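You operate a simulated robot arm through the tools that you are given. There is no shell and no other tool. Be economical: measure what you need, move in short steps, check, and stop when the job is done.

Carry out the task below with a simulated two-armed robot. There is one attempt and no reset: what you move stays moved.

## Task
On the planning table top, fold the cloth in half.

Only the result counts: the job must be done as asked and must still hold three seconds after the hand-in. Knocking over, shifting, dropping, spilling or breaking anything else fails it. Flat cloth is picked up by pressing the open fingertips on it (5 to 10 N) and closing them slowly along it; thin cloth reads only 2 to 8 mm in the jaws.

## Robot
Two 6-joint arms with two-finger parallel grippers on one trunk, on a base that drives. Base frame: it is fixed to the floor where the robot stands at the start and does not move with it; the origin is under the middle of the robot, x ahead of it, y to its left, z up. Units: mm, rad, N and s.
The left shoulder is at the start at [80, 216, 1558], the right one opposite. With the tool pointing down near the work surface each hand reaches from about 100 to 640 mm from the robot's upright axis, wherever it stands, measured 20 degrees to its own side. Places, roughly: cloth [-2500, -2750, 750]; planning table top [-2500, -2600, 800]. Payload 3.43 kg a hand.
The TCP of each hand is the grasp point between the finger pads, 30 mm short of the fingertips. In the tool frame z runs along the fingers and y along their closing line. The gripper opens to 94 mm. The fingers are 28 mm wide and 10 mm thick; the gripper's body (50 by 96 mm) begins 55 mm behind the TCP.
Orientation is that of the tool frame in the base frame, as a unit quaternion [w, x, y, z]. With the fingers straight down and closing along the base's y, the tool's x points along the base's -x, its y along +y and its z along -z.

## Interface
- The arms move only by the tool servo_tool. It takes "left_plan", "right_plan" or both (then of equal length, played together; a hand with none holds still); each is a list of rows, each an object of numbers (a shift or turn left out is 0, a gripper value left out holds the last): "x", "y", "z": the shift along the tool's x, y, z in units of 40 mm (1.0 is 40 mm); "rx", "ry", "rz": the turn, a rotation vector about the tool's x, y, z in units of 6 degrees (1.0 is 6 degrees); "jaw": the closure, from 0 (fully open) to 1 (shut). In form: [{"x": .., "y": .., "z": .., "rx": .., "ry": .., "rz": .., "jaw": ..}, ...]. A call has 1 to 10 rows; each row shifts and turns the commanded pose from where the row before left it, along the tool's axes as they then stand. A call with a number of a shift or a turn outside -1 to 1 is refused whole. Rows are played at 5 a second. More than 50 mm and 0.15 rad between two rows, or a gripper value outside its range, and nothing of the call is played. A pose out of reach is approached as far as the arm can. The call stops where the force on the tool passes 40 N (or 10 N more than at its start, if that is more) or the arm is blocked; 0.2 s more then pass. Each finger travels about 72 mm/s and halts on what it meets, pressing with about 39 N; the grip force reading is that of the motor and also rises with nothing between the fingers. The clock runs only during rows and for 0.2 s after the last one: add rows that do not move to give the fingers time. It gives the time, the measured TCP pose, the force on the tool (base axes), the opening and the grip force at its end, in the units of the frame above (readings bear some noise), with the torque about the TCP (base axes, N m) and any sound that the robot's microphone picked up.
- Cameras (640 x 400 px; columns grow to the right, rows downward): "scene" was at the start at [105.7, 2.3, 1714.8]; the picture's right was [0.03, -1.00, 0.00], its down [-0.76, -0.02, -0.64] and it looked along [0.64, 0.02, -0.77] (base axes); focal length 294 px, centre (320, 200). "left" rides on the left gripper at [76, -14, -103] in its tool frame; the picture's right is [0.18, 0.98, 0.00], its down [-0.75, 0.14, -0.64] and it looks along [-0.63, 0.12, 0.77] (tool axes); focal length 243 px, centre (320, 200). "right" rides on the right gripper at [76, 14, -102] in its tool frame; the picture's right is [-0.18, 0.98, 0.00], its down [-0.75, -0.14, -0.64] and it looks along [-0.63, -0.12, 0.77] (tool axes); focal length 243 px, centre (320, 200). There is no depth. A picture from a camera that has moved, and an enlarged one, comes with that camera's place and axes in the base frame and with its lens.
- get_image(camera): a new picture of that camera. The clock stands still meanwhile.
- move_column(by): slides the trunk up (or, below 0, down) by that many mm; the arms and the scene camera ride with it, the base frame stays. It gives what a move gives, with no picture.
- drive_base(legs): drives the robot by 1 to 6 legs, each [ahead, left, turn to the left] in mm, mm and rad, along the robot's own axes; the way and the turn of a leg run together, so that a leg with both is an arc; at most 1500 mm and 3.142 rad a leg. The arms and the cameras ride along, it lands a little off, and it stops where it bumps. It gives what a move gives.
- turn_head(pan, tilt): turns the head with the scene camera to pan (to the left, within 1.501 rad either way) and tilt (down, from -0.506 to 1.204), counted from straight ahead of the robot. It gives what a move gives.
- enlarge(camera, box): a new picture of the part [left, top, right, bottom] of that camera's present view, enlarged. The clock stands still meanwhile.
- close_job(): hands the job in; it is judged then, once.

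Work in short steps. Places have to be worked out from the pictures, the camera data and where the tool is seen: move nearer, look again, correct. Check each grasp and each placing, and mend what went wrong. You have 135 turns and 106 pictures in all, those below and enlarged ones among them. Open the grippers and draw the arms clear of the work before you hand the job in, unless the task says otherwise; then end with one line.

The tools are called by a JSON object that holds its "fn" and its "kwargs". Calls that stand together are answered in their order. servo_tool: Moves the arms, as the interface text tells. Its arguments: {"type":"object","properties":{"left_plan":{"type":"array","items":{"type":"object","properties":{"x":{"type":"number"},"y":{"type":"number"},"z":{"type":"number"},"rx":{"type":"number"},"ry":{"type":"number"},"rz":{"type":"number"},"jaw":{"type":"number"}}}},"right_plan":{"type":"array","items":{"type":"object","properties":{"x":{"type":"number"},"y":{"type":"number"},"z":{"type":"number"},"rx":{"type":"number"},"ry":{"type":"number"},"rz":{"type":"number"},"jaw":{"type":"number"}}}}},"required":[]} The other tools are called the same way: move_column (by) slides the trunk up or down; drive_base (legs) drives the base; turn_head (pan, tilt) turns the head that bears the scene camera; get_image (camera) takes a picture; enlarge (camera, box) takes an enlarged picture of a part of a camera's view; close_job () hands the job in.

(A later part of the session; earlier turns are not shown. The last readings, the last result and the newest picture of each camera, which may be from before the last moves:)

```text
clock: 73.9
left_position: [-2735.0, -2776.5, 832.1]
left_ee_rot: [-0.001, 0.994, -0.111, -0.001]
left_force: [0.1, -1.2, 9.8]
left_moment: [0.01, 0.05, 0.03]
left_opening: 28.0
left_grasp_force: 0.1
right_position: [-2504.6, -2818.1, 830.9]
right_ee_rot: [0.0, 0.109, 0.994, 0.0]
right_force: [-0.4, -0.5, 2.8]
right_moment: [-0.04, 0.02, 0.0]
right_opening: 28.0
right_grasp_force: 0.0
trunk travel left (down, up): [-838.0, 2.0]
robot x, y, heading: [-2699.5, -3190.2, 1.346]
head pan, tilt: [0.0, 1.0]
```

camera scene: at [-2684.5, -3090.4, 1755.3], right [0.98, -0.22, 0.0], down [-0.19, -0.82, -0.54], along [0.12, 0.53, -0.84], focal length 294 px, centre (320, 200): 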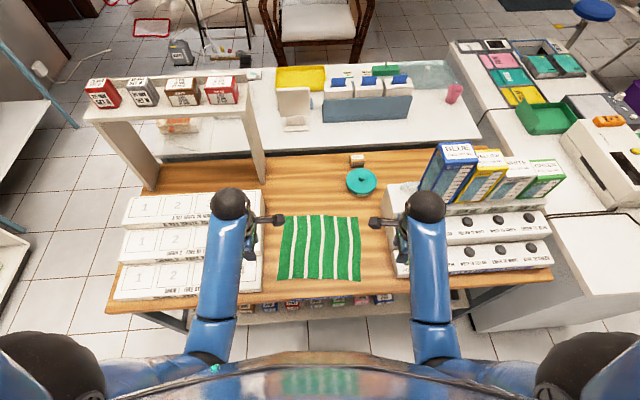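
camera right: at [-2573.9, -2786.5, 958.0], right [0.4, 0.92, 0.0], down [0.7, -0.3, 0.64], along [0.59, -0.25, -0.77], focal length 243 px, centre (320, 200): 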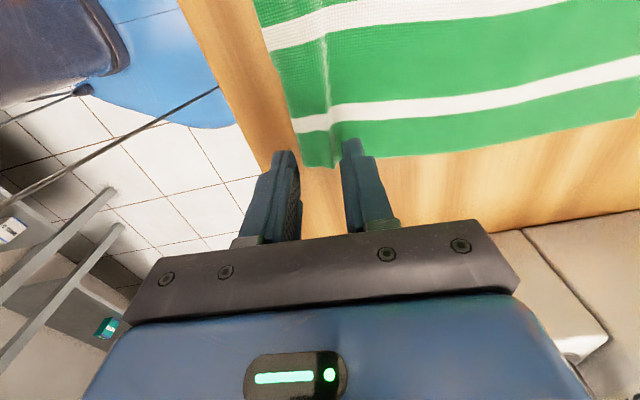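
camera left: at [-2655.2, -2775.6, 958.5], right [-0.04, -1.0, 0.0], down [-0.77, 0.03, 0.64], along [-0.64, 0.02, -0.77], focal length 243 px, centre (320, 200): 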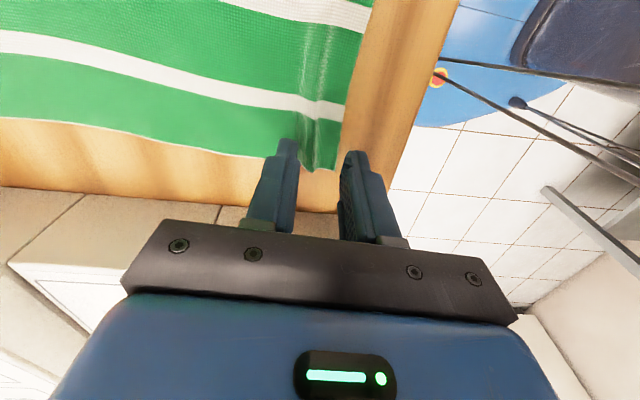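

Contact: left 9.8 N, right 2.8 N. Press the right 1 mm more, then close slowly.

{"fn": "servo_tool", "kwargs": {"left_plan": [{}, {"jaw": 0.73}, {"jaw": 0.76}, {"jaw": 0.79}, {"jaw": 0.82}, {"jaw": 0.85}, {"jaw": 0.88}, {"jaw": 0.91}, {"jaw": 0.94}, {"jaw": 0.97}], "right_plan": [{"z": 0.04}, {"jaw": 0.73}, {"jaw": 0.76}, {"jaw": 0.79}, {"jaw": 0.82}, {"jaw": 0.85}, {"jaw": 0.88}, {"jaw": 0.91}, {"jaw": 0.94}, {"jaw": 0.97}]}}

{"fn": "servo_tool", "kwargs": {"left_plan": [{"jaw": 1}, {}, {}], "right_plan": [{"jaw": 1}, {}, {}]}}

{"fn": "get_image", "kwargs": {"camera": "left"}}

{"fn": "get_image", "kwargs": {"camera": "right"}}

```text
clock: 76.1
left_position: [-2735.7, -2776.5, 832.6]
left_ee_rot: [-0.002, 0.994, -0.11, 0.0]
left_force: [0.8, -0.1, 4.7]
left_moment: [-0.04, 0.0, 0.0]
left_opening: 4.7
left_grasp_force: 1.1
right_position: [-2505.0, -2818.3, 831.8]
right_ee_rot: [0.0, 0.111, 0.994, 0.002]
right_force: [-2.2, -0.3, 25.5]
right_moment: [-0.07, -0.06, -0.01]
right_opening: 3.7
right_grasp_force: 17.8
trunk travel left (down, up): [-838.0, 2.0]
robot x, y, heading: [-2705.0, -3189.1, 1.351]
head pan, tilt: [0.0, 1.0]
```

```text
clock: 76.9
left_position: [-2736.6, -2777.3, 832.5]
left_ee_rot: [-0.002, 0.994, -0.111, 0.0]
left_force: [2.0, -0.5, 6.1]
left_moment: [0.03, -0.01, -0.02]
left_opening: 2.7
left_grasp_force: 37.4
right_position: [-2506.2, -2819.2, 832.0]
right_ee_rot: [0.0, 0.111, 0.994, 0.002]
right_force: [-3.0, 2.1, 26.2]
right_moment: [0.05, -0.09, 0.01]
right_opening: 2.6
right_grasp_force: 37.7
trunk travel left (down, up): [-838.0, 2.0]
robot x, y, heading: [-2702.2, -3189.7, 1.347]
head pan, tilt: [0.0, 1.0]
```

```text
73 pictures are left
camera left: at [-2658.1, -2780.5, 934.3], right [-0.04, -1.0, 0.0], down [-0.77, 0.03, 0.64], along [-0.64, 0.03, -0.77], focal length 243 px, centre (320, 200)
```

left: 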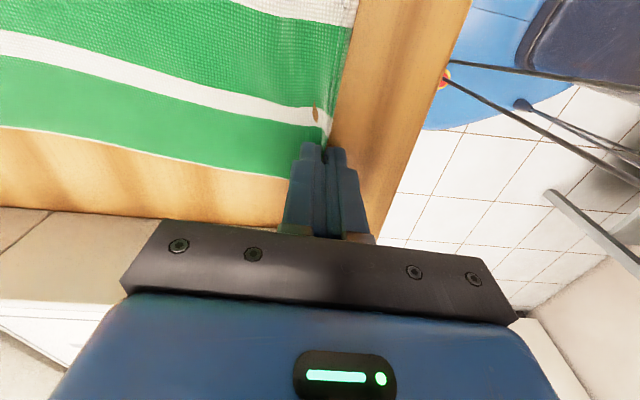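

```text
72 pictures are left
camera right: at [-2575.9, -2787.7, 933.5], right [0.4, 0.92, 0.0], down [0.7, -0.31, 0.64], along [0.59, -0.25, -0.77], focal length 243 px, centre (320, 200)
```

right: 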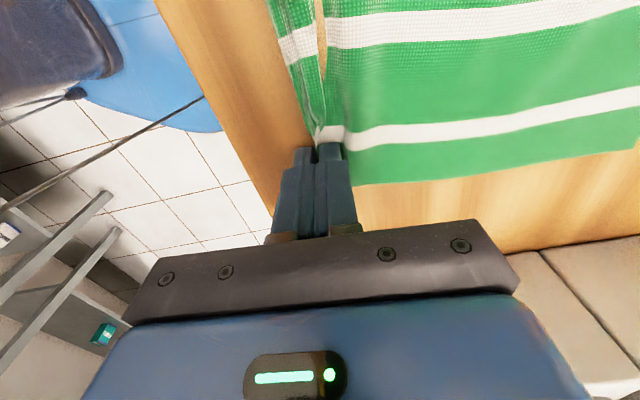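

Left has the edge itself; the right has some strip beyond. Lift 35 mm and look.

{"fn": "servo_tool", "kwargs": {"left_plan": [{"z": -0.3}, {"z": -0.3}, {"z": -0.3}, {}], "right_plan": [{"z": -0.3}, {"z": -0.3}, {"z": -0.3}, {}]}}

{"fn": "get_image", "kwargs": {"camera": "left"}}

{"fn": "get_image", "kwargs": {"camera": "right"}}

{"fn": "enlarge", "kwargs": {"camera": "scene", "box": [220, 180, 420, 330]}}

```text
clock: 77.9
left_position: [-2734.0, -2775.0, 866.8]
left_ee_rot: [0.0, 0.994, -0.111, 0.001]
left_force: [0.6, -0.3, -0.4]
left_moment: [0.01, -0.05, 0.01]
left_opening: 2.8
left_grasp_force: 37.8
right_position: [-2503.1, -2819.5, 865.2]
right_ee_rot: [0.0, 0.11, 0.994, -0.002]
right_force: [-1.3, -0.4, 0.2]
right_moment: [-0.02, 0.02, 0.01]
right_opening: 2.6
right_grasp_force: 37.7
trunk travel left (down, up): [-838.0, 2.0]
robot x, y, heading: [-2702.5, -3188.6, 1.346]
head pan, tilt: [0.0, 1.0]
```

```text
71 pictures are left
camera left: at [-2656.0, -2778.9, 968.6], right [-0.04, -1.0, 0.0], down [-0.77, 0.03, 0.64], along [-0.64, 0.02, -0.77], focal length 243 px, centre (320, 200)
```

left: 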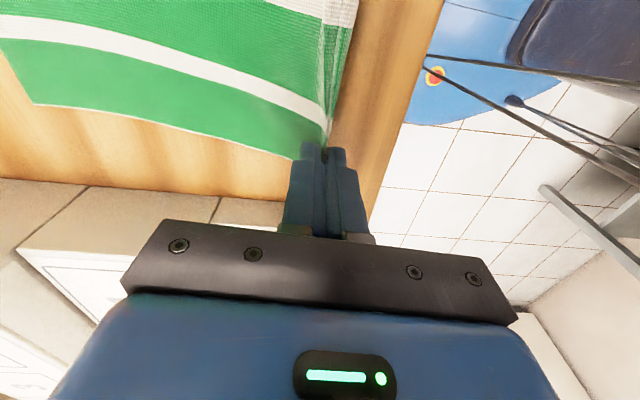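

```text
70 pictures are left
camera right: at [-2575.1, -2788.0, 966.9], right [0.4, 0.92, 0.0], down [0.7, -0.3, 0.64], along [0.59, -0.26, -0.77], focal length 243 px, centre (320, 200)
```

right: 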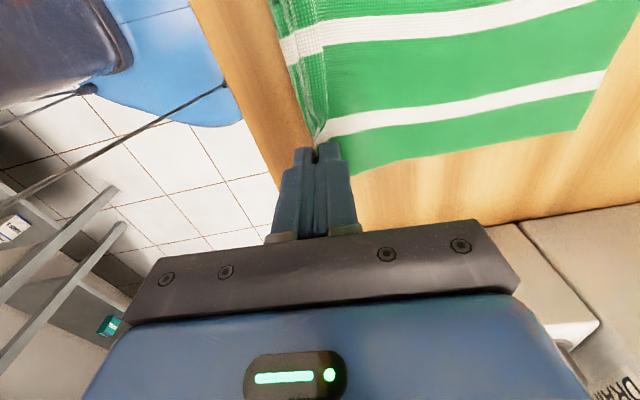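

```text
2.67 times, centred on (320, 255) of scene
camera zoom: at [-2684.1, -3089.7, 1755.2], right [0.98, -0.22, 0.0], down [-0.19, -0.82, -0.54], along [0.12, 0.53, -0.84], focal length 784 px, centre (320, 53)
```

zoom: 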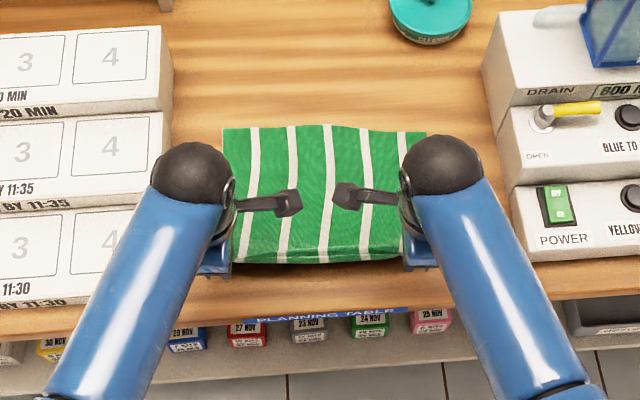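

Excellent, both hold the very edge now. The far edge is at ~486, so the fold line is at ~365; I arc over with a ~107 mm radius, first four waypoints.

{"fn": "servo_tool", "kwargs": {"left_plan": [{"y": -0.24, "z": -0.44}, {"y": -0.24, "z": -0.44}, {"y": -0.31, "z": -0.31}, {"y": -0.31, "z": -0.31}, {"y": -0.31, "z": -0.11}, {"y": -0.31, "z": -0.11}, {"y": -0.375, "z": 0.05, "x": 0.06}, {"y": -0.375, "z": 0.05, "x": 0.06}, {}], "right_plan": [{"y": 0.22, "z": -0.44}, {"y": 0.22, "z": -0.44}, {"y": 0.29, "z": -0.31}, {"y": 0.29, "z": -0.31}, {"y": 0.29, "z": -0.11}, {"y": 0.29, "z": -0.11}, {"y": 0.35, "z": 0.05, "x": -0.06}, {"y": 0.35, "z": 0.05, "x": -0.06}, {}]}}

{"fn": "get_image", "kwargs": {"camera": "left"}}

{"fn": "get_image", "kwargs": {"camera": "right"}}

{"fn": "enlarge", "kwargs": {"camera": "scene", "box": [220, 180, 420, 330]}}

```text
clock: 79.9
left_position: [-2708.7, -2680.5, 933.2]
left_ee_rot: [-0.001, 0.994, -0.111, -0.001]
left_force: [-0.2, 0.1, -0.4]
left_moment: [0.0, -0.03, 0.0]
left_opening: 3.1
left_grasp_force: 38.1
right_position: [-2480.4, -2729.1, 931.7]
right_ee_rot: [-0.001, 0.111, 0.994, 0.0]
right_force: [-0.5, 0.4, 0.1]
right_moment: [0.02, -0.01, -0.02]
right_opening: 2.6
right_grasp_force: 37.4
trunk travel left (down, up): [-838.0, 2.0]
robot x, y, heading: [-2704.7, -3191.2, 1.35]
head pan, tilt: [0.0, 1.0]
```

```text
68 pictures are left
camera left: at [-2631.0, -2684.0, 1034.8], right [-0.04, -1.0, 0.0], down [-0.77, 0.03, 0.64], along [-0.64, 0.02, -0.77], focal length 243 px, centre (320, 200)
```

left: 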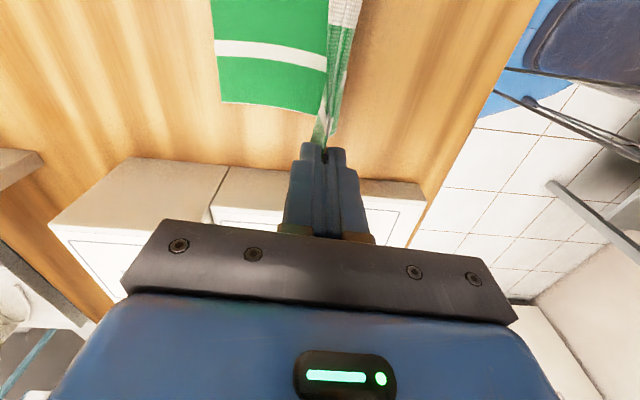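

```text
67 pictures are left
camera right: at [-2550.7, -2697.8, 1032.9], right [0.4, 0.92, 0.0], down [0.7, -0.3, 0.64], along [0.59, -0.25, -0.77], focal length 243 px, centre (320, 200)
```

right: 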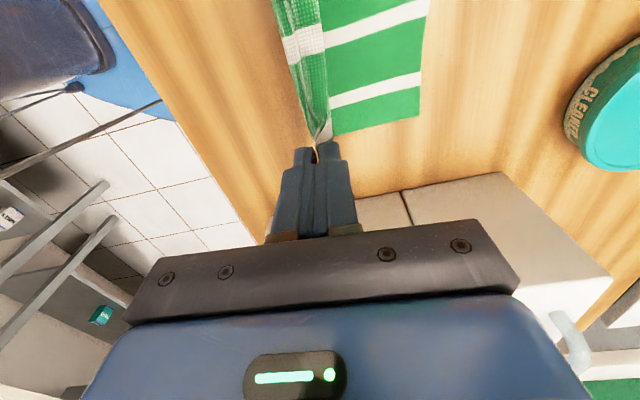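

```text
2.67 times, centred on (320, 255) of scene
camera zoom: at [-2684.6, -3090.8, 1755.3], right [0.98, -0.22, 0.0], down [-0.18, -0.82, -0.54], along [0.12, 0.53, -0.84], focal length 784 px, centre (320, 53)
```

zoom: 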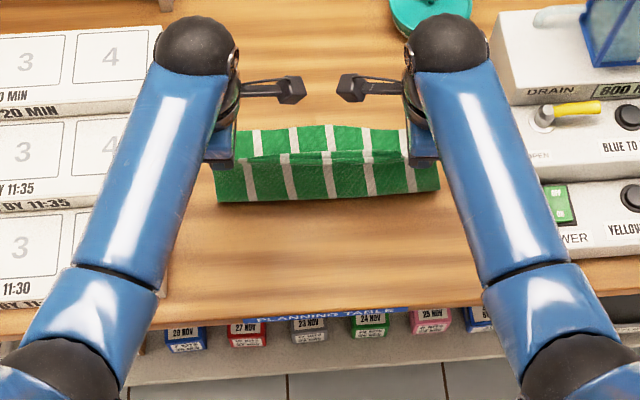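

Still a clean fold. Remaining +80 mm forward for both with a slight right shift, descending to about 8 mm above the table.

{"fn": "servo_tool", "kwargs": {"left_plan": [{"y": -0.375, "z": 0.2, "x": 0.08}, {"y": -0.375, "z": 0.2, "x": 0.08}, {"y": -0.31, "z": 0.33}, {"y": -0.31, "z": 0.33}, {"y": -0.19, "z": 0.37}, {"y": -0.19, "z": 0.37}, {"y": -0.125, "z": 0.28}, {"y": -0.125, "z": 0.28}, {}], "right_plan": [{"y": 0.375, "z": 0.2, "x": -0.08}, {"y": 0.375, "z": 0.2, "x": -0.08}, {"y": 0.31, "z": 0.33}, {"y": 0.31, "z": 0.33}, {"y": 0.19, "z": 0.37}, {"y": 0.19, "z": 0.37}, {"y": 0.125, "z": 0.28}, {"y": 0.125, "z": 0.28}, {}]}}

{"fn": "get_image", "kwargs": {"camera": "left"}}

{"fn": "get_image", "kwargs": {"camera": "right"}}

{"fn": "enlarge", "kwargs": {"camera": "scene", "box": [220, 180, 420, 330]}}

```text
clock: 81.9
left_position: [-2684.7, -2606.2, 841.2]
left_ee_rot: [-0.001, 0.994, -0.111, 0.0]
left_force: [0.4, -0.4, -0.7]
left_moment: [0.01, -0.01, 0.02]
left_opening: 2.7
left_grasp_force: 37.1
right_position: [-2455.7, -2653.6, 839.5]
right_ee_rot: [0.0, 0.111, 0.994, 0.001]
right_force: [-1.4, 0.3, 1.2]
right_moment: [0.01, 0.0, -0.03]
right_opening: 3.0
right_grasp_force: 37.5
trunk travel left (down, up): [-838.0, 2.0]
robot x, y, heading: [-2705.5, -3190.1, 1.348]
head pan, tilt: [0.0, 1.0]
```

```text
65 pictures are left
camera left: at [-2606.6, -2609.0, 942.9], right [-0.04, -1.0, 0.0], down [-0.77, 0.03, 0.64], along [-0.64, 0.02, -0.77], focal length 243 px, centre (320, 200)
```

left: 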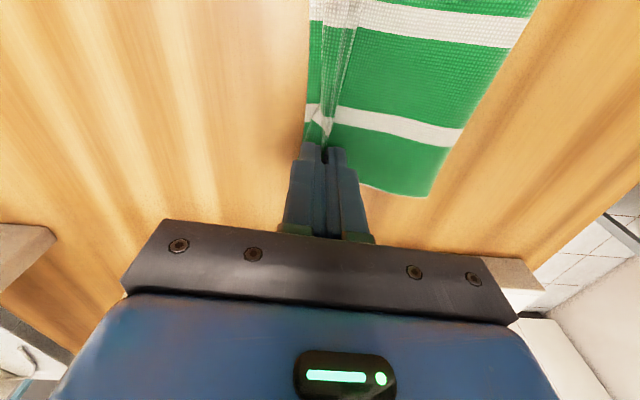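

```text
64 pictures are left
camera right: at [-2526.9, -2623.3, 941.6], right [0.4, 0.92, 0.0], down [0.7, -0.3, 0.64], along [0.59, -0.25, -0.77], focal length 243 px, centre (320, 200)
```

right: 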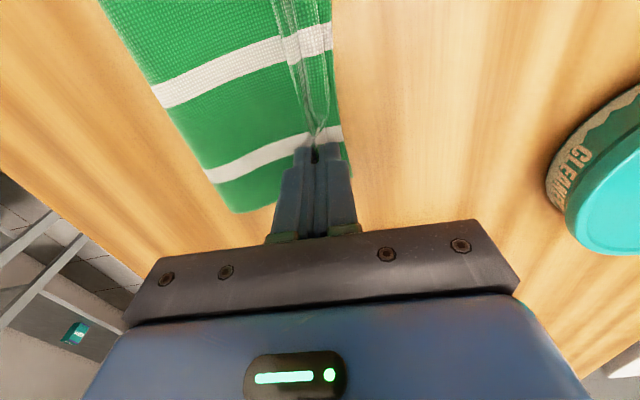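

```text
2.67 times, centred on (320, 255) of scene
camera zoom: at [-2684.8, -3090.9, 1755.4], right [0.98, -0.22, 0.0], down [-0.18, -0.82, -0.54], along [0.12, 0.53, -0.84], focal length 784 px, centre (320, 53)
```

zoom: 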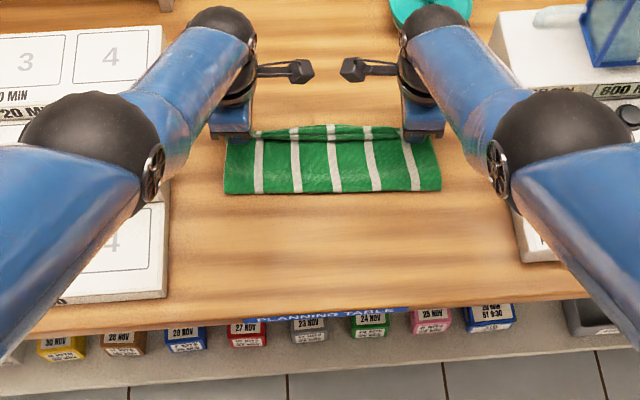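

Edges nearly coincide. Lower the last ~5 mm and release gently.

{"fn": "servo_tool", "kwargs": {"left_plan": [{"z": 0.08}, {"z": 0.06}, {}, {"jaw": 0.97}, {"jaw": 0.93}, {"jaw": 0.88}, {"jaw": 0.83}, {"jaw": 0.78}, {"jaw": 0.74}, {}], "right_plan": [{"z": 0.06}, {"z": 0.05}, {}, {"jaw": 0.97}, {"jaw": 0.93}, {"jaw": 0.88}, {"jaw": 0.83}, {"jaw": 0.78}, {"jaw": 0.74}, {}]}}

{"fn": "servo_tool", "kwargs": {"left_plan": [{"z": -0.2}, {"z": -0.3}, {"z": -0.6}, {"z": -0.9}, {}], "right_plan": [{"z": -0.2}, {"z": -0.3}, {"z": -0.6}, {"z": -0.9}, {}]}}

{"fn": "get_image", "kwargs": {"camera": "left"}}

{"fn": "get_image", "kwargs": {"camera": "right"}}

{"fn": "enlarge", "kwargs": {"camera": "scene", "box": [250, 190, 390, 295]}}

```text
clock: 84.1
left_position: [-2685.7, -2608.1, 835.6]
left_ee_rot: [-0.001, 0.994, -0.111, -0.001]
left_force: [-0.3, -0.7, 0.3]
left_moment: [-0.02, 0.02, 0.01]
left_opening: 24.5
left_grasp_force: 0.1
left hand out of reach, approached as far as the arm can: row 1
right_position: [-2456.0, -2655.7, 836.9]
right_ee_rot: [-0.001, 0.111, 0.994, -0.001]
right_force: [0.5, -0.1, 0.3]
right_moment: [-0.01, 0.0, 0.02]
right_opening: 24.6
right_grasp_force: 0.0
right hand out of reach, approached as far as the arm can: row 1
trunk travel left (down, up): [-838.0, 2.0]
robot x, y, heading: [-2705.7, -3187.4, 1.349]
head pan, tilt: [0.0, 1.0]
```

```text
clock: 85.3
left_position: [-2687.0, -2606.9, 913.2]
left_ee_rot: [0.0, 0.994, -0.111, 0.0]
left_force: [0.6, -0.2, 0.5]
left_moment: [-0.01, 0.01, 0.01]
left_opening: 24.2
left_grasp_force: 0.1
right_position: [-2458.0, -2656.7, 914.2]
right_ee_rot: [0.001, 0.11, 0.994, 0.0]
right_force: [0.0, 0.2, 0.2]
right_moment: [0.01, -0.02, 0.04]
right_opening: 24.4
right_grasp_force: 0.1
trunk travel left (down, up): [-838.0, 2.0]
robot x, y, heading: [-2705.2, -3188.7, 1.346]
head pan, tilt: [0.0, 1.0]
```

```text
62 pictures are left
camera left: at [-2608.8, -2609.6, 1016.6], right [-0.04, -1.0, 0.0], down [-0.77, 0.03, 0.64], along [-0.64, 0.02, -0.77], focal length 243 px, centre (320, 200)
```

left: 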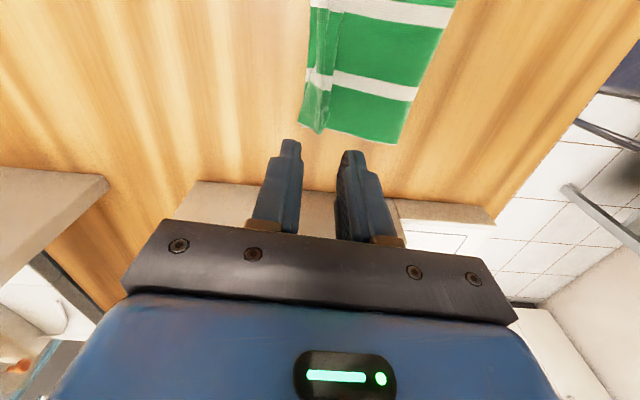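

```text
61 pictures are left
camera right: at [-2527.3, -2624.8, 1016.4], right [0.4, 0.92, 0.0], down [0.7, -0.3, 0.64], along [0.59, -0.26, -0.77], focal length 243 px, centre (320, 200)
```

right: 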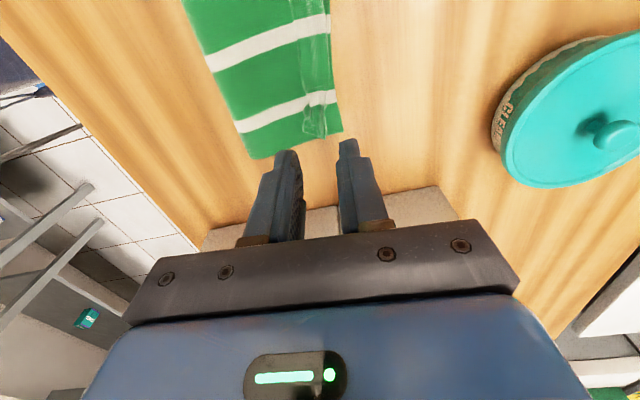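

```text
3.81 times, centred on (320, 242) of scene
camera zoom: at [-2684.5, -3090.3, 1755.3], right [0.98, -0.22, 0.0], down [-0.19, -0.82, -0.54], along [0.12, 0.53, -0.84], focal length 1120 px, centre (320, 38)
```

zoom: 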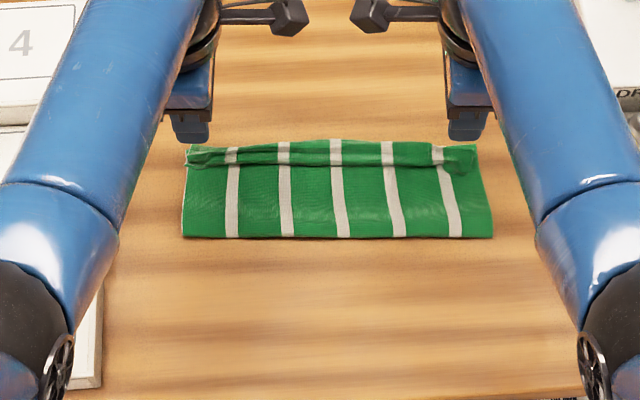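

Released; there appears to be a small rolled strip at the far edge. Raise and draw the hands back to see clearly.

{"fn": "servo_tool", "kwargs": {"left_plan": [{"z": -1}, {"z": -1}, {"z": -0.8}, {"x": -0.8}, {"x": -0.8}, {"x": -0.8}, {}], "right_plan": [{"z": -1}, {"z": -1}, {"z": -0.8}, {"x": -0.8}, {"x": -0.8}, {"x": -0.8}, {}]}}

{"fn": "enlarge", "kwargs": {"camera": "scene", "box": [270, 205, 370, 265]}}

{"fn": "get_image", "kwargs": {"camera": "left"}}

```text
clock: 86.9
left_position: [-2779.3, -2586.4, 1026.4]
left_ee_rot: [0.0, 0.994, -0.111, 0.0]
left_force: [0.1, 0.0, 0.5]
left_moment: [-0.01, -0.01, 0.03]
left_opening: 24.4
left_grasp_force: 0.1
right_position: [-2361.5, -2678.1, 1026.7]
right_ee_rot: [-0.001, 0.111, 0.994, -0.001]
right_force: [0.1, -0.2, 0.0]
right_moment: [0.02, -0.02, 0.01]
right_opening: 24.4
right_grasp_force: 0.1
trunk travel left (down, up): [-838.0, 2.0]
robot x, y, heading: [-2705.1, -3188.2, 1.349]
head pan, tilt: [0.0, 1.0]
```

```text
6.40 times, centred on (320, 235) of scene
camera zoom: at [-2684.4, -3089.9, 1755.2], right [0.98, -0.22, 0.0], down [-0.19, -0.82, -0.54], along [0.12, 0.53, -0.84], focal length 1882 px, centre (320, -24)
```

zoom: 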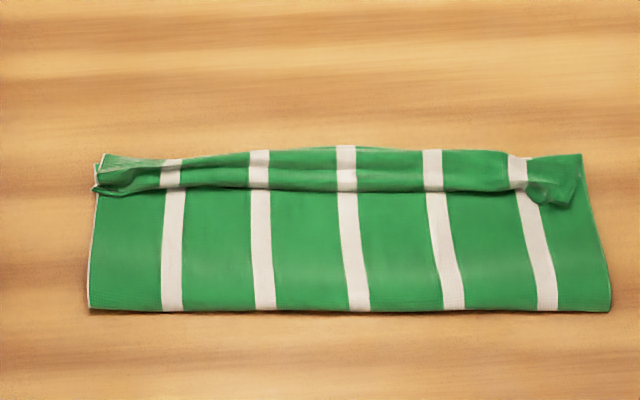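

```text
58 pictures are left
camera left: at [-2701.1, -2589.9, 1128.3], right [-0.04, -1.0, 0.0], down [-0.77, 0.03, 0.64], along [-0.64, 0.02, -0.77], focal length 243 px, centre (320, 200)
```

left: 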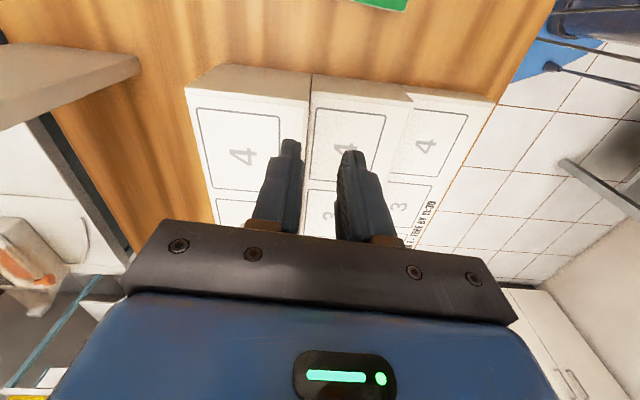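

The fold is good but the top layer's far edge is rolled back by ~25 mm. I'd like to unroll it; that needs more reach, so I look down at the gap between my base and the table.

{"fn": "turn_head", "kwargs": {"pan": 0, "tilt": 1.2}}

{"fn": "get_image", "kwargs": {"camera": "scene"}}

```text
clock: 87.6
left_position: [-2777.9, -2587.1, 1026.6]
left_ee_rot: [0.0, 0.994, -0.11, 0.001]
left_force: [0.7, 0.1, 0.8]
left_moment: [0.02, 0.03, 0.01]
left_opening: 24.4
left_grasp_force: 0.0
right_position: [-2360.9, -2678.1, 1027.3]
right_ee_rot: [0.0, 0.111, 0.994, 0.0]
right_force: [0.3, 0.5, -0.8]
right_moment: [0.0, 0.03, 0.05]
right_opening: 24.4
right_grasp_force: 0.1
trunk travel left (down, up): [-838.0, 2.0]
robot x, y, heading: [-2706.3, -3191.0, 1.35]
head pan, tilt: [0.0, 1.201]
```

```text
57 pictures are left
camera scene: at [-2687.5, -3103.4, 1742.7], right [0.98, -0.22, 0.0], down [-0.2, -0.91, -0.36], along [0.08, 0.35, -0.93], focal length 294 px, centre (320, 200)
```

scene: 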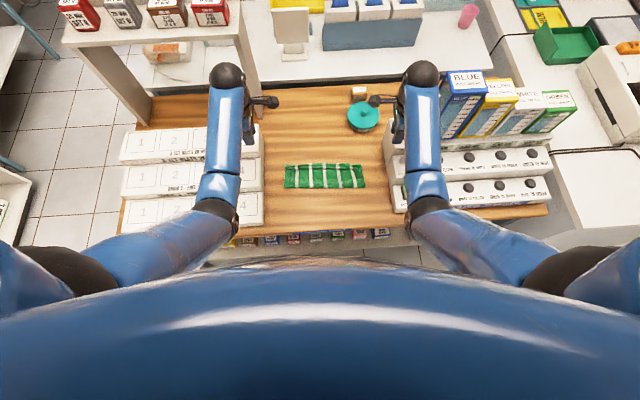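

The base isn't visible, so I won't drive closer; instead I gain reach by lowering the trunk while first raising the hands by the same amount.

{"fn": "servo_tool", "kwargs": {"left_plan": [{"z": -1}, {"z": -1}, {"z": -1}, {"z": -1}, {"jaw": 1}, {}], "right_plan": [{"z": -1}, {"z": -1}, {"z": -1}, {"z": -1}, {"jaw": 1}, {}]}}

{"fn": "move_column", "kwargs": {"by": -160}}

{"fn": "turn_head", "kwargs": {"pan": 0, "tilt": 0.95}}

{"fn": "get_image", "kwargs": {"camera": "scene"}}

```text
clock: 89.0
left_position: [-2768.1, -2542.4, 1125.1]
left_ee_rot: [-0.001, 0.994, -0.11, 0.0]
left_force: [-0.5, -0.2, -0.6]
left_moment: [0.0, 0.01, 0.01]
left_opening: 0.1
left_grasp_force: 32.8
left hand out of reach, approached as far as the arm can: row 2, 3, 4
right_position: [-2349.4, -2635.3, 1125.0]
right_ee_rot: [0.001, 0.111, 0.994, 0.0]
right_force: [0.6, -0.7, 0.7]
right_moment: [-0.04, -0.01, 0.01]
right_opening: 0.0
right_grasp_force: 33.0
right hand out of reach, approached as far as the arm can: row 2, 3, 4
trunk travel left (down, up): [-838.0, 2.0]
robot x, y, heading: [-2702.5, -3189.1, 1.351]
head pan, tilt: [0.0, 1.201]
```

```text
clock: 90.8
left_position: [-2768.8, -2542.9, 965.7]
left_ee_rot: [-0.001, 0.994, -0.111, -0.001]
left_force: [-0.4, -0.2, -0.7]
left_moment: [0.02, 0.04, 0.0]
left_opening: 0.0
left_grasp_force: 33.3
right_position: [-2350.1, -2633.7, 970.9]
right_ee_rot: [0.001, 0.111, 0.994, 0.004]
right_force: [3.7, 1.7, 34.3]
right_moment: [-0.21, -0.37, 0.07]
right_opening: 0.0
right_grasp_force: 33.1
trunk travel left (down, up): [-678.0, 162.0]
robot x, y, heading: [-2707.3, -3187.7, 1.347]
head pan, tilt: [0.0, 1.201]
```

```text
clock: 91.6
left_position: [-2769.0, -2543.2, 966.0]
left_ee_rot: [-0.002, 0.994, -0.111, 0.001]
left_force: [0.1, 0.1, 0.1]
left_moment: [0.0, 0.01, 0.0]
left_opening: 0.1
left_grasp_force: 33.3
right_position: [-2348.4, -2634.4, 969.3]
right_ee_rot: [0.002, 0.111, 0.994, 0.006]
right_force: [9.0, 8.9, 39.0]
right_moment: [0.04, -0.57, 0.04]
right_opening: 0.4
right_grasp_force: 33.1
trunk travel left (down, up): [-678.0, 162.0]
robot x, y, heading: [-2704.1, -3190.3, 1.348]
head pan, tilt: [0.0, 0.949]
```

```text
56 pictures are left
camera scene: at [-2685.6, -3091.2, 1599.3], right [0.98, -0.22, 0.0], down [-0.18, -0.79, -0.58], along [0.13, 0.57, -0.81], focal length 294 px, centre (320, 200)
```

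scene: 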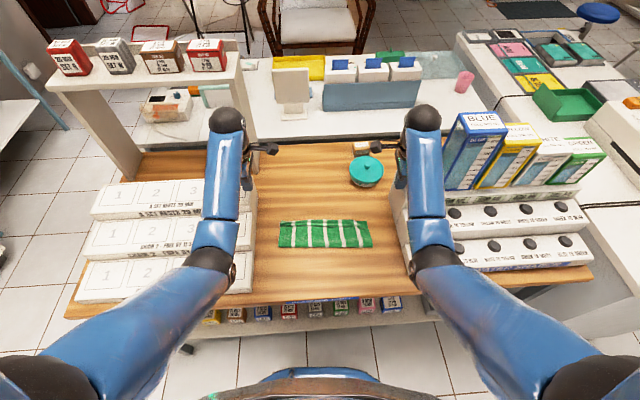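

The right hand is pressing (39 N) on something below it — raise it at once.

{"fn": "servo_tool", "kwargs": {"right_plan": [{"z": -0.5}, {"z": -0.5}, {}]}}

{"fn": "get_image", "kwargs": {"camera": "right"}}

{"fn": "enlarge", "kwargs": {"camera": "scene", "box": [360, 90, 600, 280]}}

```text
clock: 92.4
left_position: [-2770.0, -2542.6, 964.0]
left_ee_rot: [0.0, 0.994, -0.11, 0.0]
left_force: [-0.6, 0.4, 0.2]
left_moment: [0.01, 0.04, 0.05]
left_opening: 0.0
left_grasp_force: 33.4
right_position: [-2346.6, -2615.9, 983.1]
right_ee_rot: [0.0, 0.11, 0.994, 0.0]
right_force: [0.3, -0.6, -0.4]
right_moment: [0.01, 0.02, 0.02]
right_opening: 0.3
right_grasp_force: 33.2
right hand out of reach, approached as far as the arm can: row 1, 2
trunk travel left (down, up): [-678.0, 162.0]
robot x, y, heading: [-2707.3, -3188.3, 1.348]
head pan, tilt: [0.0, 0.949]
```

```text
55 pictures are left
camera right: at [-2417.4, -2584.7, 1084.6], right [0.4, 0.92, 0.0], down [0.7, -0.3, 0.64], along [0.59, -0.25, -0.77], focal length 243 px, centre (320, 200)
```

right: 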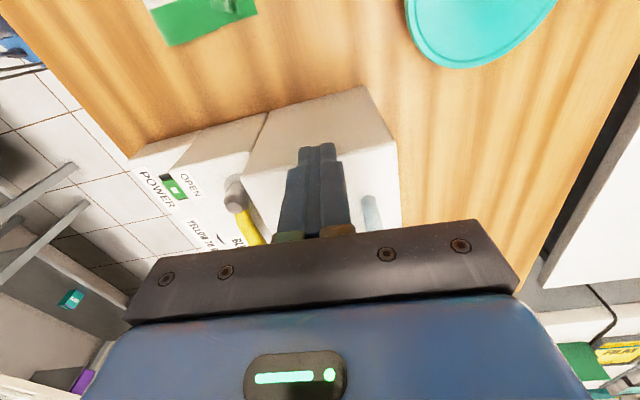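

```text
2.11 times, centred on (480, 185) of scene
camera zoom: at [-2684.3, -3088.5, 1598.9], right [0.98, -0.22, 0.0], down [-0.18, -0.79, -0.58], along [0.13, 0.57, -0.81], focal length 619 px, centre (-17, 232)
```

zoom: 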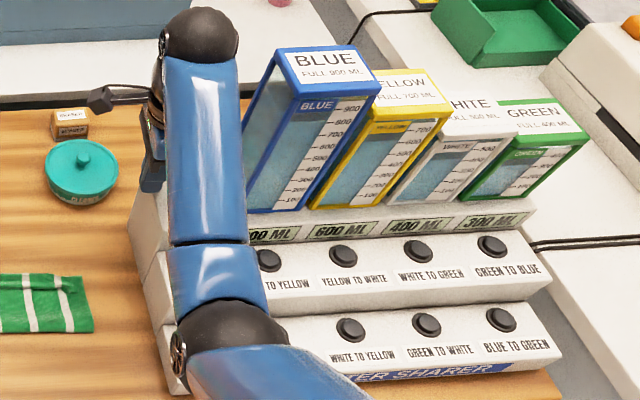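

Free again; it had rested on top of the solid dispenser, which looks unmoved. Now bring the right hand back and inward over the right end of the rolled strip, closed fingers, and the left hand back a bit.

{"fn": "servo_tool", "kwargs": {"right_plan": [{"y": -1}, {"y": -1}, {"x": 0.8}, {"x": 0.8}, {"x": 0.7}, {"z": 1}, {"z": 1}, {"z": 0.5}, {}], "left_plan": [{"y": 0.8}, {"y": 0.8}, {}, {}, {}, {}, {}, {}, {}]}}

{"fn": "get_image", "kwargs": {"camera": "right"}}

{"fn": "enlarge", "kwargs": {"camera": "scene", "box": [260, 190, 400, 280]}}

```text
clock: 92.9
left_position: [-2774.8, -2563.5, 947.7]
left_ee_rot: [-0.001, 0.994, -0.111, -0.001]
left_force: [-0.4, 0.1, -0.3]
left_moment: [0.02, -0.01, -0.03]
left_opening: 0.1
left_grasp_force: 33.1
left hand out of reach, approached as far as the arm can: row 1, 2
right_position: [-2350.8, -2631.0, 970.4]
right_ee_rot: [0.003, 0.11, 0.994, 0.019]
right_force: [0.4, 0.7, -0.2]
right_moment: [-0.03, 0.0, -0.02]
right_opening: 0.2
right_grasp_force: 33.1
right hand out of reach, approached as far as the arm can: row 1, 2
trunk travel left (down, up): [-678.0, 162.0]
robot x, y, heading: [-2706.0, -3184.4, 1.349]
head pan, tilt: [0.0, 0.949]
stopped in row 2 (right hand): the force on the tool passed its limit at 57 N (the readings are from after the stop); the commanded pose is now the measured one
```

```text
53 pictures are left
camera right: at [-2422.0, -2603.7, 1072.9], right [0.39, 0.92, 0.04], down [0.7, -0.33, 0.64], along [0.6, -0.23, -0.77], focal length 243 px, centre (320, 200)
```

right: 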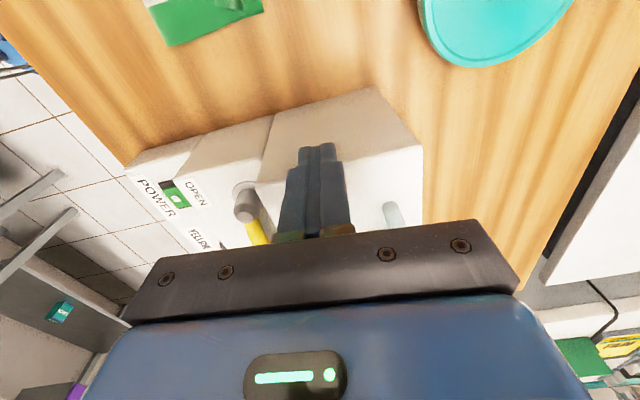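

```text
4.44 times, centred on (330, 235) of scene
camera zoom: at [-2684.7, -3087.5, 1598.8], right [0.98, -0.22, 0.0], down [-0.18, -0.79, -0.58], along [0.13, 0.57, -0.81], focal length 1307 px, centre (276, 44)
```

zoom: 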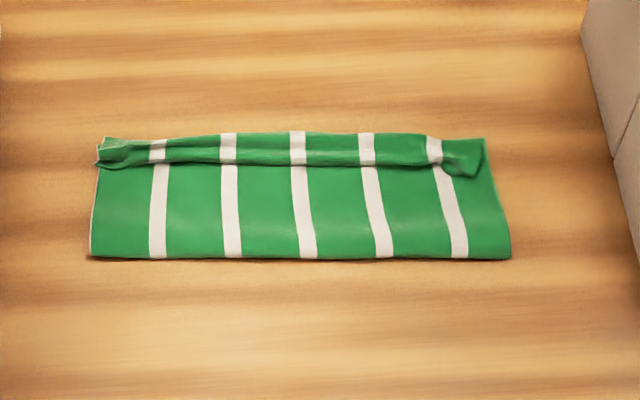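

The right fingertip scraped the dispenser top. Raise the trunk straight up first to clear it vertically.

{"fn": "move_column", "kwargs": {"by": 60}}

{"fn": "enlarge", "kwargs": {"camera": "scene", "box": [360, 90, 600, 280]}}

{"fn": "get_image", "kwargs": {"camera": "right"}}

```text
clock: 93.9
left_position: [-2773.6, -2563.6, 1006.3]
left_ee_rot: [-0.002, 0.994, -0.111, 0.0]
left_force: [0.7, 0.1, 0.9]
left_moment: [0.0, -0.01, 0.01]
left_opening: 0.1
left_grasp_force: 32.9
right_position: [-2350.0, -2630.1, 1031.3]
right_ee_rot: [0.003, 0.11, 0.994, 0.02]
right_force: [0.1, -0.3, -1.2]
right_moment: [-0.01, -0.04, -0.01]
right_opening: 0.2
right_grasp_force: 32.8
trunk travel left (down, up): [-738.0, 102.0]
robot x, y, heading: [-2704.4, -3187.5, 1.351]
head pan, tilt: [0.0, 0.949]
```

```text
2.11 times, centred on (480, 185) of scene
camera zoom: at [-2683.5, -3086.5, 1658.8], right [0.98, -0.22, 0.0], down [-0.18, -0.79, -0.58], along [0.13, 0.57, -0.81], focal length 619 px, centre (-17, 232)
```

zoom: 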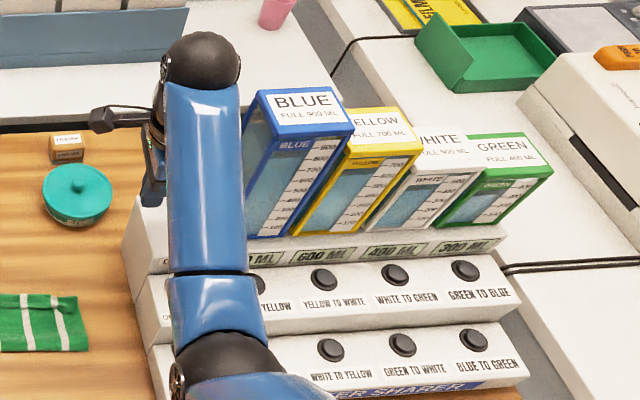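

```text
50 pictures are left
camera right: at [-2421.0, -2603.1, 1132.3], right [0.4, 0.92, 0.04], down [0.7, -0.33, 0.64], along [0.6, -0.23, -0.77], focal length 243 px, centre (320, 200)
```

right: 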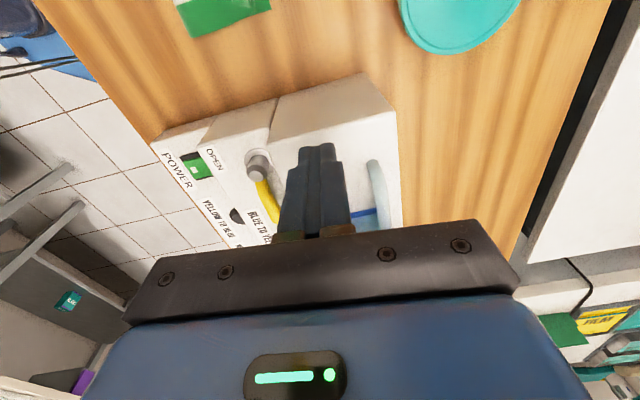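

Comparing features, the dispenser hasn't shifted measurably. Now the right hand has clearance: straighten it and bring it back and inward over the cloth's right end.

{"fn": "servo_tool", "kwargs": {"right_plan": [{"y": -0.7, "rx": 0.37}, {"y": -0.7}, {"y": -0.6}, {"x": 0.8}, {"x": 0.8}, {"x": 0.7}, {}], "left_plan": [{"y": 0.7}, {"y": 0.7}, {"y": 0.6}, {}, {}, {}, {}]}}

{"fn": "get_image", "kwargs": {"camera": "right"}}

```text
clock: 95.5
left_position: [-2784.8, -2625.2, 970.5]
left_ee_rot: [-0.004, 0.994, -0.111, 0.0]
left_force: [-0.2, -0.5, 0.7]
left_moment: [0.0, -0.01, -0.02]
left_opening: 0.1
left_grasp_force: 32.6
left hand out of reach, approached as far as the arm can: row 1, 2, 3
right_position: [-2450.4, -2662.4, 988.6]
right_ee_rot: [0.001, 0.111, 0.994, -0.001]
right_force: [-0.1, 0.0, -0.7]
right_moment: [-0.01, -0.01, 0.03]
right_opening: 0.3
right_grasp_force: 32.9
right hand out of reach, approached as far as the arm can: row 1, 2, 3
trunk travel left (down, up): [-738.0, 102.0]
robot x, y, heading: [-2705.1, -3190.1, 1.351]
head pan, tilt: [0.0, 0.949]
```

```text
49 pictures are left
camera right: at [-2522.2, -2631.3, 1090.3], right [0.4, 0.92, 0.0], down [0.7, -0.3, 0.64], along [0.59, -0.25, -0.77], focal length 243 px, centre (320, 200)
```

right: 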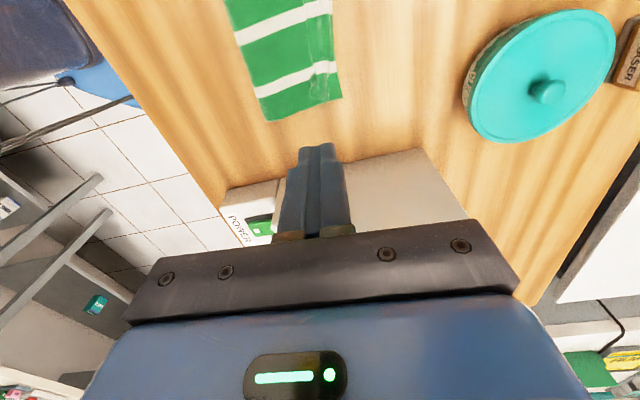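

Enlarge the right camera view of the rolled strip.

{"fn": "enlarge", "kwargs": {"camera": "right", "box": [220, 0, 380, 130]}}

```text
3.08 times, centred on (300, 65) of right
camera zoom: at [-2522.2, -2631.3, 1090.3], right [0.4, 0.92, 0.0], down [0.7, -0.3, 0.64], along [0.59, -0.25, -0.77], focal length 746 px, centre (382, 615)
```

zoom: 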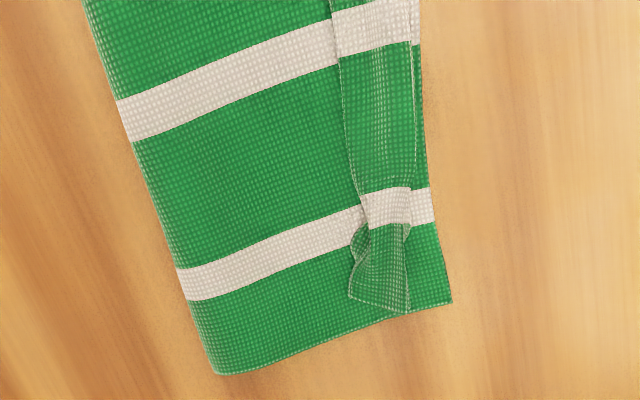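

Very clear: flap edge at f≈561, crease ≈581, lower-layer edge ≈597 (robot frame). I place the closed right fingertips just robot-side of the flap's edge.

{"fn": "servo_tool", "kwargs": {"right_plan": [{"y": -0.63, "x": 0.33}, {"z": 0.9}, {"z": 0.9}, {"z": 0.9}, {"z": 0.75}, {}]}}

{"fn": "get_image", "kwargs": {"camera": "right"}}

```text
clock: 96.9
left_position: [-2784.1, -2624.4, 972.6]
left_ee_rot: [-0.002, 0.994, -0.11, 0.001]
left_force: [0.2, 0.8, 0.7]
left_moment: [0.01, 0.0, 0.01]
left_opening: 0.0
left_grasp_force: 32.7
right_position: [-2469.3, -2678.0, 843.0]
right_ee_rot: [0.0, 0.11, 0.994, -0.001]
right_force: [0.2, -0.1, -0.6]
right_moment: [0.02, 0.0, -0.01]
right_opening: 0.0
right_grasp_force: 33.1
right hand out of reach, approached as far as the arm can: row 1
trunk travel left (down, up): [-738.0, 102.0]
robot x, y, heading: [-2697.6, -3190.0, 1.349]
head pan, tilt: [0.0, 0.949]
```

```text
47 pictures are left
camera right: at [-2539.6, -2648.1, 946.1], right [0.4, 0.92, 0.0], down [0.7, -0.3, 0.64], along [0.59, -0.25, -0.77], focal length 243 px, centre (320, 200)
```

right: 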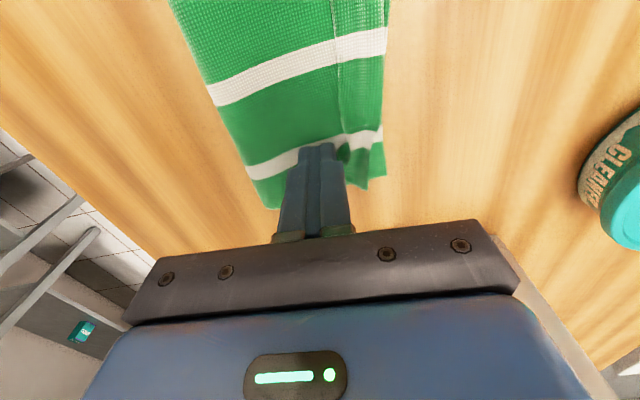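

Front face is right at the flap edge; back off 7 mm and lower until light contact with the top layer.

{"fn": "servo_tool", "kwargs": {"right_plan": [{"y": -0.18}, {"z": 0.12}, {"z": 0.06}, {}]}}

{"fn": "enlarge", "kwargs": {"camera": "right", "box": [220, 60, 420, 220]}}

```text
clock: 97.9
left_position: [-2786.3, -2626.1, 972.9]
left_ee_rot: [-0.003, 0.994, -0.111, 0.0]
left_force: [-0.4, 0.1, 0.5]
left_moment: [0.01, 0.01, -0.02]
left_opening: 0.1
left_grasp_force: 32.6
right_position: [-2469.8, -2686.4, 836.9]
right_ee_rot: [0.002, 0.11, 0.994, 0.0]
right_force: [0.3, -0.4, -0.1]
right_moment: [0.03, -0.03, 0.0]
right_opening: 0.0
right_grasp_force: 33.3
trunk travel left (down, up): [-738.0, 102.0]
robot x, y, heading: [-2705.1, -3189.0, 1.351]
head pan, tilt: [0.0, 0.949]
```

```text
2.50 times, centred on (320, 140) of right
camera zoom: at [-2540.9, -2655.9, 939.2], right [0.4, 0.92, 0.0], down [0.7, -0.3, 0.64], along [0.59, -0.25, -0.77], focal length 606 px, centre (320, 350)
```

zoom: 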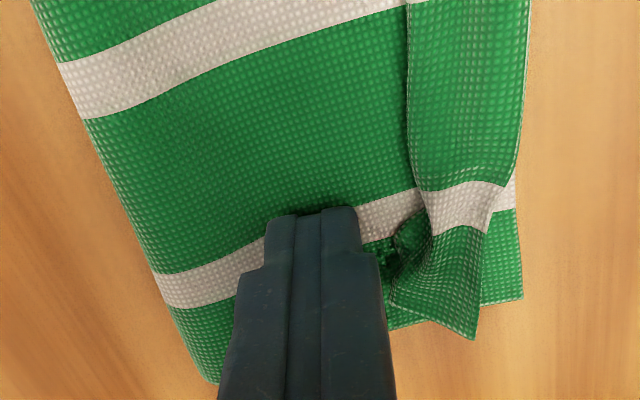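

No contact yet; the flap's edge is loose and stands open. Lower 1 mm and sweep forward ~45 mm.

{"fn": "servo_tool", "kwargs": {"right_plan": [{"z": 0.04}, {"y": 0.2}, {"y": 0.2}, {"y": 0.2}, {"y": 0.2}, {"y": 0.2}, {"y": 0.15}, {}]}}

{"fn": "enlarge", "kwargs": {"camera": "right", "box": [220, 60, 420, 220]}}

```text
clock: 99.7
left_position: [-2784.5, -2625.3, 971.8]
left_ee_rot: [-0.004, 0.994, -0.11, -0.001]
left_force: [0.0, -0.3, -0.1]
left_moment: [-0.02, 0.0, -0.01]
left_opening: 0.0
left_grasp_force: 33.4
right_position: [-2460.2, -2643.3, 834.5]
right_ee_rot: [0.001, 0.111, 0.994, -0.001]
right_force: [0.0, 0.3, 0.1]
right_moment: [0.0, 0.01, -0.01]
right_opening: 0.0
right_grasp_force: 33.6
trunk travel left (down, up): [-738.0, 102.0]
robot x, y, heading: [-2706.4, -3190.1, 1.345]
head pan, tilt: [0.0, 0.949]
```

```text
2.50 times, centred on (320, 140) of right
camera zoom: at [-2530.7, -2611.6, 937.3], right [0.4, 0.92, 0.0], down [0.7, -0.3, 0.64], along [0.59, -0.25, -0.77], focal length 606 px, centre (320, 350)
```

zoom: 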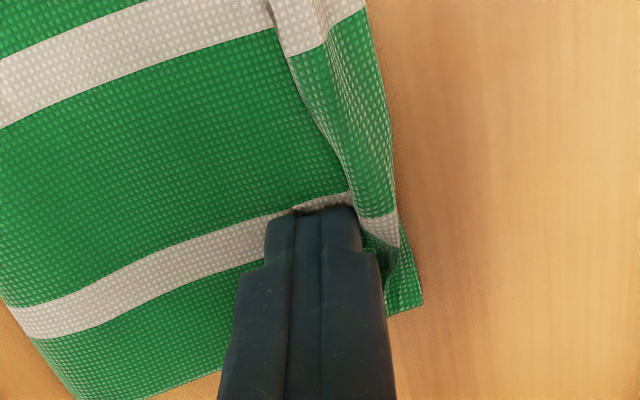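

The flap is being pushed over without dragging the lower layer. Continue 35 mm.

{"fn": "servo_tool", "kwargs": {"right_plan": [{"y": 0.2}, {"y": 0.2}, {"y": 0.2}, {"y": 0.2}, {}]}}

{"fn": "enlarge", "kwargs": {"camera": "right", "box": [200, 40, 440, 220]}}

```text
clock: 100.9
left_position: [-2784.7, -2624.7, 971.5]
left_ee_rot: [-0.003, 0.994, -0.111, 0.0]
left_force: [0.1, -0.4, 0.5]
left_moment: [-0.01, 0.01, 0.04]
left_opening: 0.0
left_grasp_force: 33.5
right_position: [-2451.8, -2610.8, 835.4]
right_ee_rot: [0.002, 0.111, 0.994, 0.0]
right_force: [-1.0, 0.1, 0.3]
right_moment: [0.0, 0.02, -0.02]
right_opening: 0.1
right_grasp_force: 33.4
trunk travel left (down, up): [-738.0, 102.0]
robot x, y, heading: [-2703.2, -3187.2, 1.35]
head pan, tilt: [0.0, 0.949]
```

```text
2.22 times, centred on (320, 130) of right
camera zoom: at [-2523.2, -2579.7, 937.1], right [0.4, 0.92, 0.0], down [0.7, -0.3, 0.64], along [0.59, -0.25, -0.77], focal length 539 px, centre (320, 356)
```

zoom: 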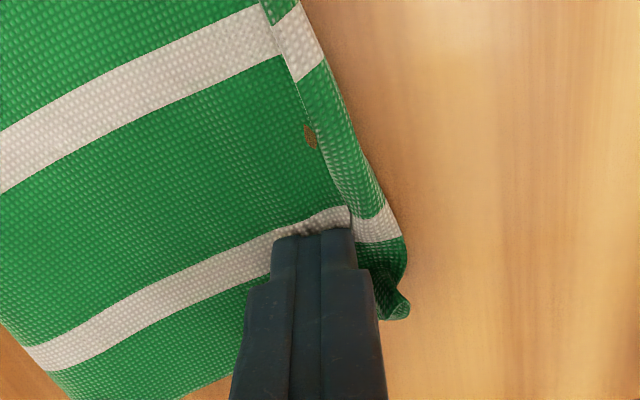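

Now beyond the lower edge; lift and look at the result.

{"fn": "servo_tool", "kwargs": {"right_plan": [{"z": -0.4}, {"z": -0.8}, {"z": -0.8}, {}]}}

{"fn": "enlarge", "kwargs": {"camera": "right", "box": [180, 0, 440, 200]}}

{"fn": "enlarge", "kwargs": {"camera": "scene", "box": [260, 180, 400, 270]}}

```text
clock: 101.9
left_position: [-2785.5, -2624.6, 970.8]
left_ee_rot: [-0.003, 0.994, -0.111, 0.001]
left_force: [0.1, 0.0, 0.1]
left_moment: [0.0, -0.01, -0.02]
left_opening: 0.1
left_grasp_force: 33.0
right_position: [-2453.5, -2611.8, 915.1]
right_ee_rot: [0.001, 0.11, 0.994, -0.001]
right_force: [0.1, 0.0, -0.9]
right_moment: [0.02, 0.0, 0.02]
right_opening: 0.0
right_grasp_force: 33.4
trunk travel left (down, up): [-738.0, 102.0]
robot x, y, heading: [-2705.6, -3187.8, 1.351]
head pan, tilt: [0.0, 0.949]
```

```text
2.00 times, centred on (310, 100) of right
camera zoom: at [-2523.8, -2579.5, 1016.5], right [0.4, 0.92, 0.0], down [0.7, -0.3, 0.64], along [0.59, -0.25, -0.77], focal length 485 px, centre (340, 400)
```

zoom: 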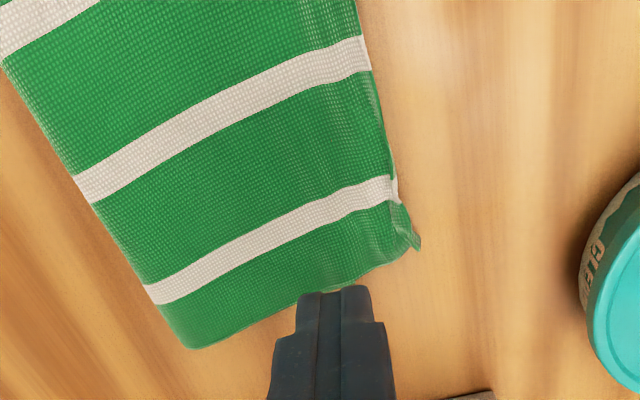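

```text
4.44 times, centred on (330, 225) of scene
camera zoom: at [-2683.7, -3086.8, 1658.9], right [0.98, -0.22, 0.0], down [-0.18, -0.79, -0.58], along [0.13, 0.57, -0.81], focal length 1307 px, centre (276, 89)
```

zoom: 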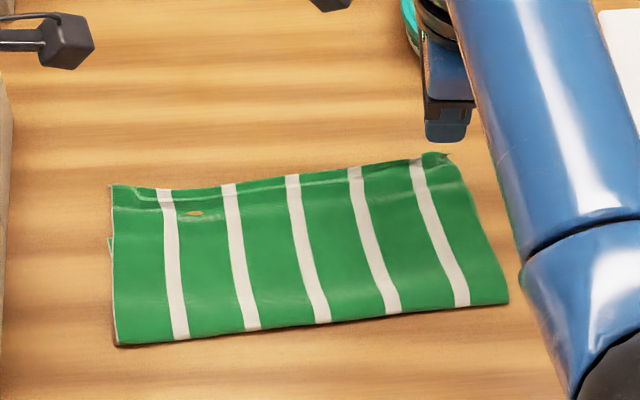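

Excellent — the whole strip flipped open along its length. Now I check the lower layer's alignment at both ends.

{"fn": "enlarge", "kwargs": {"camera": "scene", "box": [275, 210, 335, 260]}}

{"fn": "enlarge", "kwargs": {"camera": "right", "box": [310, 40, 410, 140]}}

```text
8.00 times, centred on (305, 235) of scene
camera zoom: at [-2683.7, -3086.8, 1658.9], right [0.98, -0.22, 0.0], down [-0.18, -0.79, -0.58], along [0.13, 0.57, -0.81], focal length 2352 px, centre (440, -80)
```

zoom: 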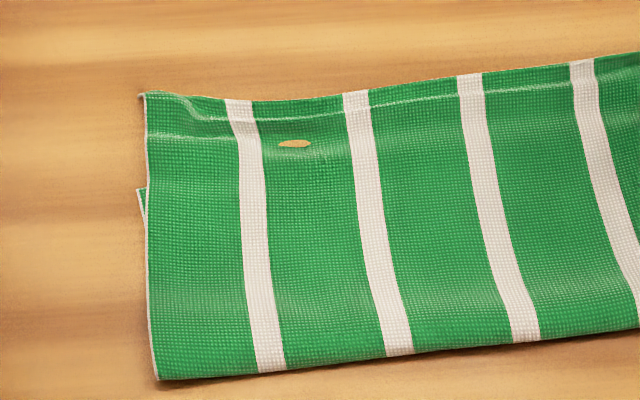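

```text
4.00 times, centred on (360, 90) of right
camera zoom: at [-2523.8, -2579.5, 1016.5], right [0.4, 0.92, 0.0], down [0.7, -0.3, 0.64], along [0.59, -0.25, -0.77], focal length 970 px, centre (160, 640)
```

zoom: 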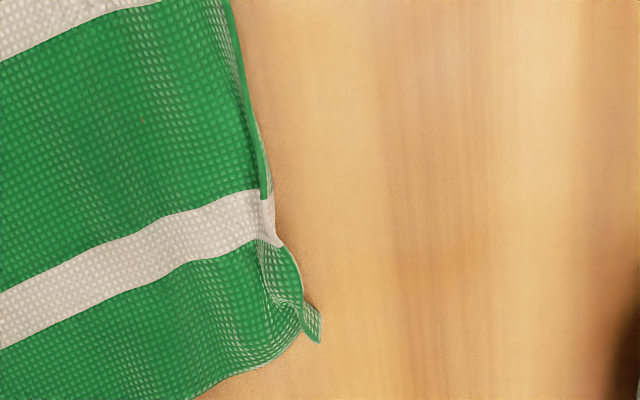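

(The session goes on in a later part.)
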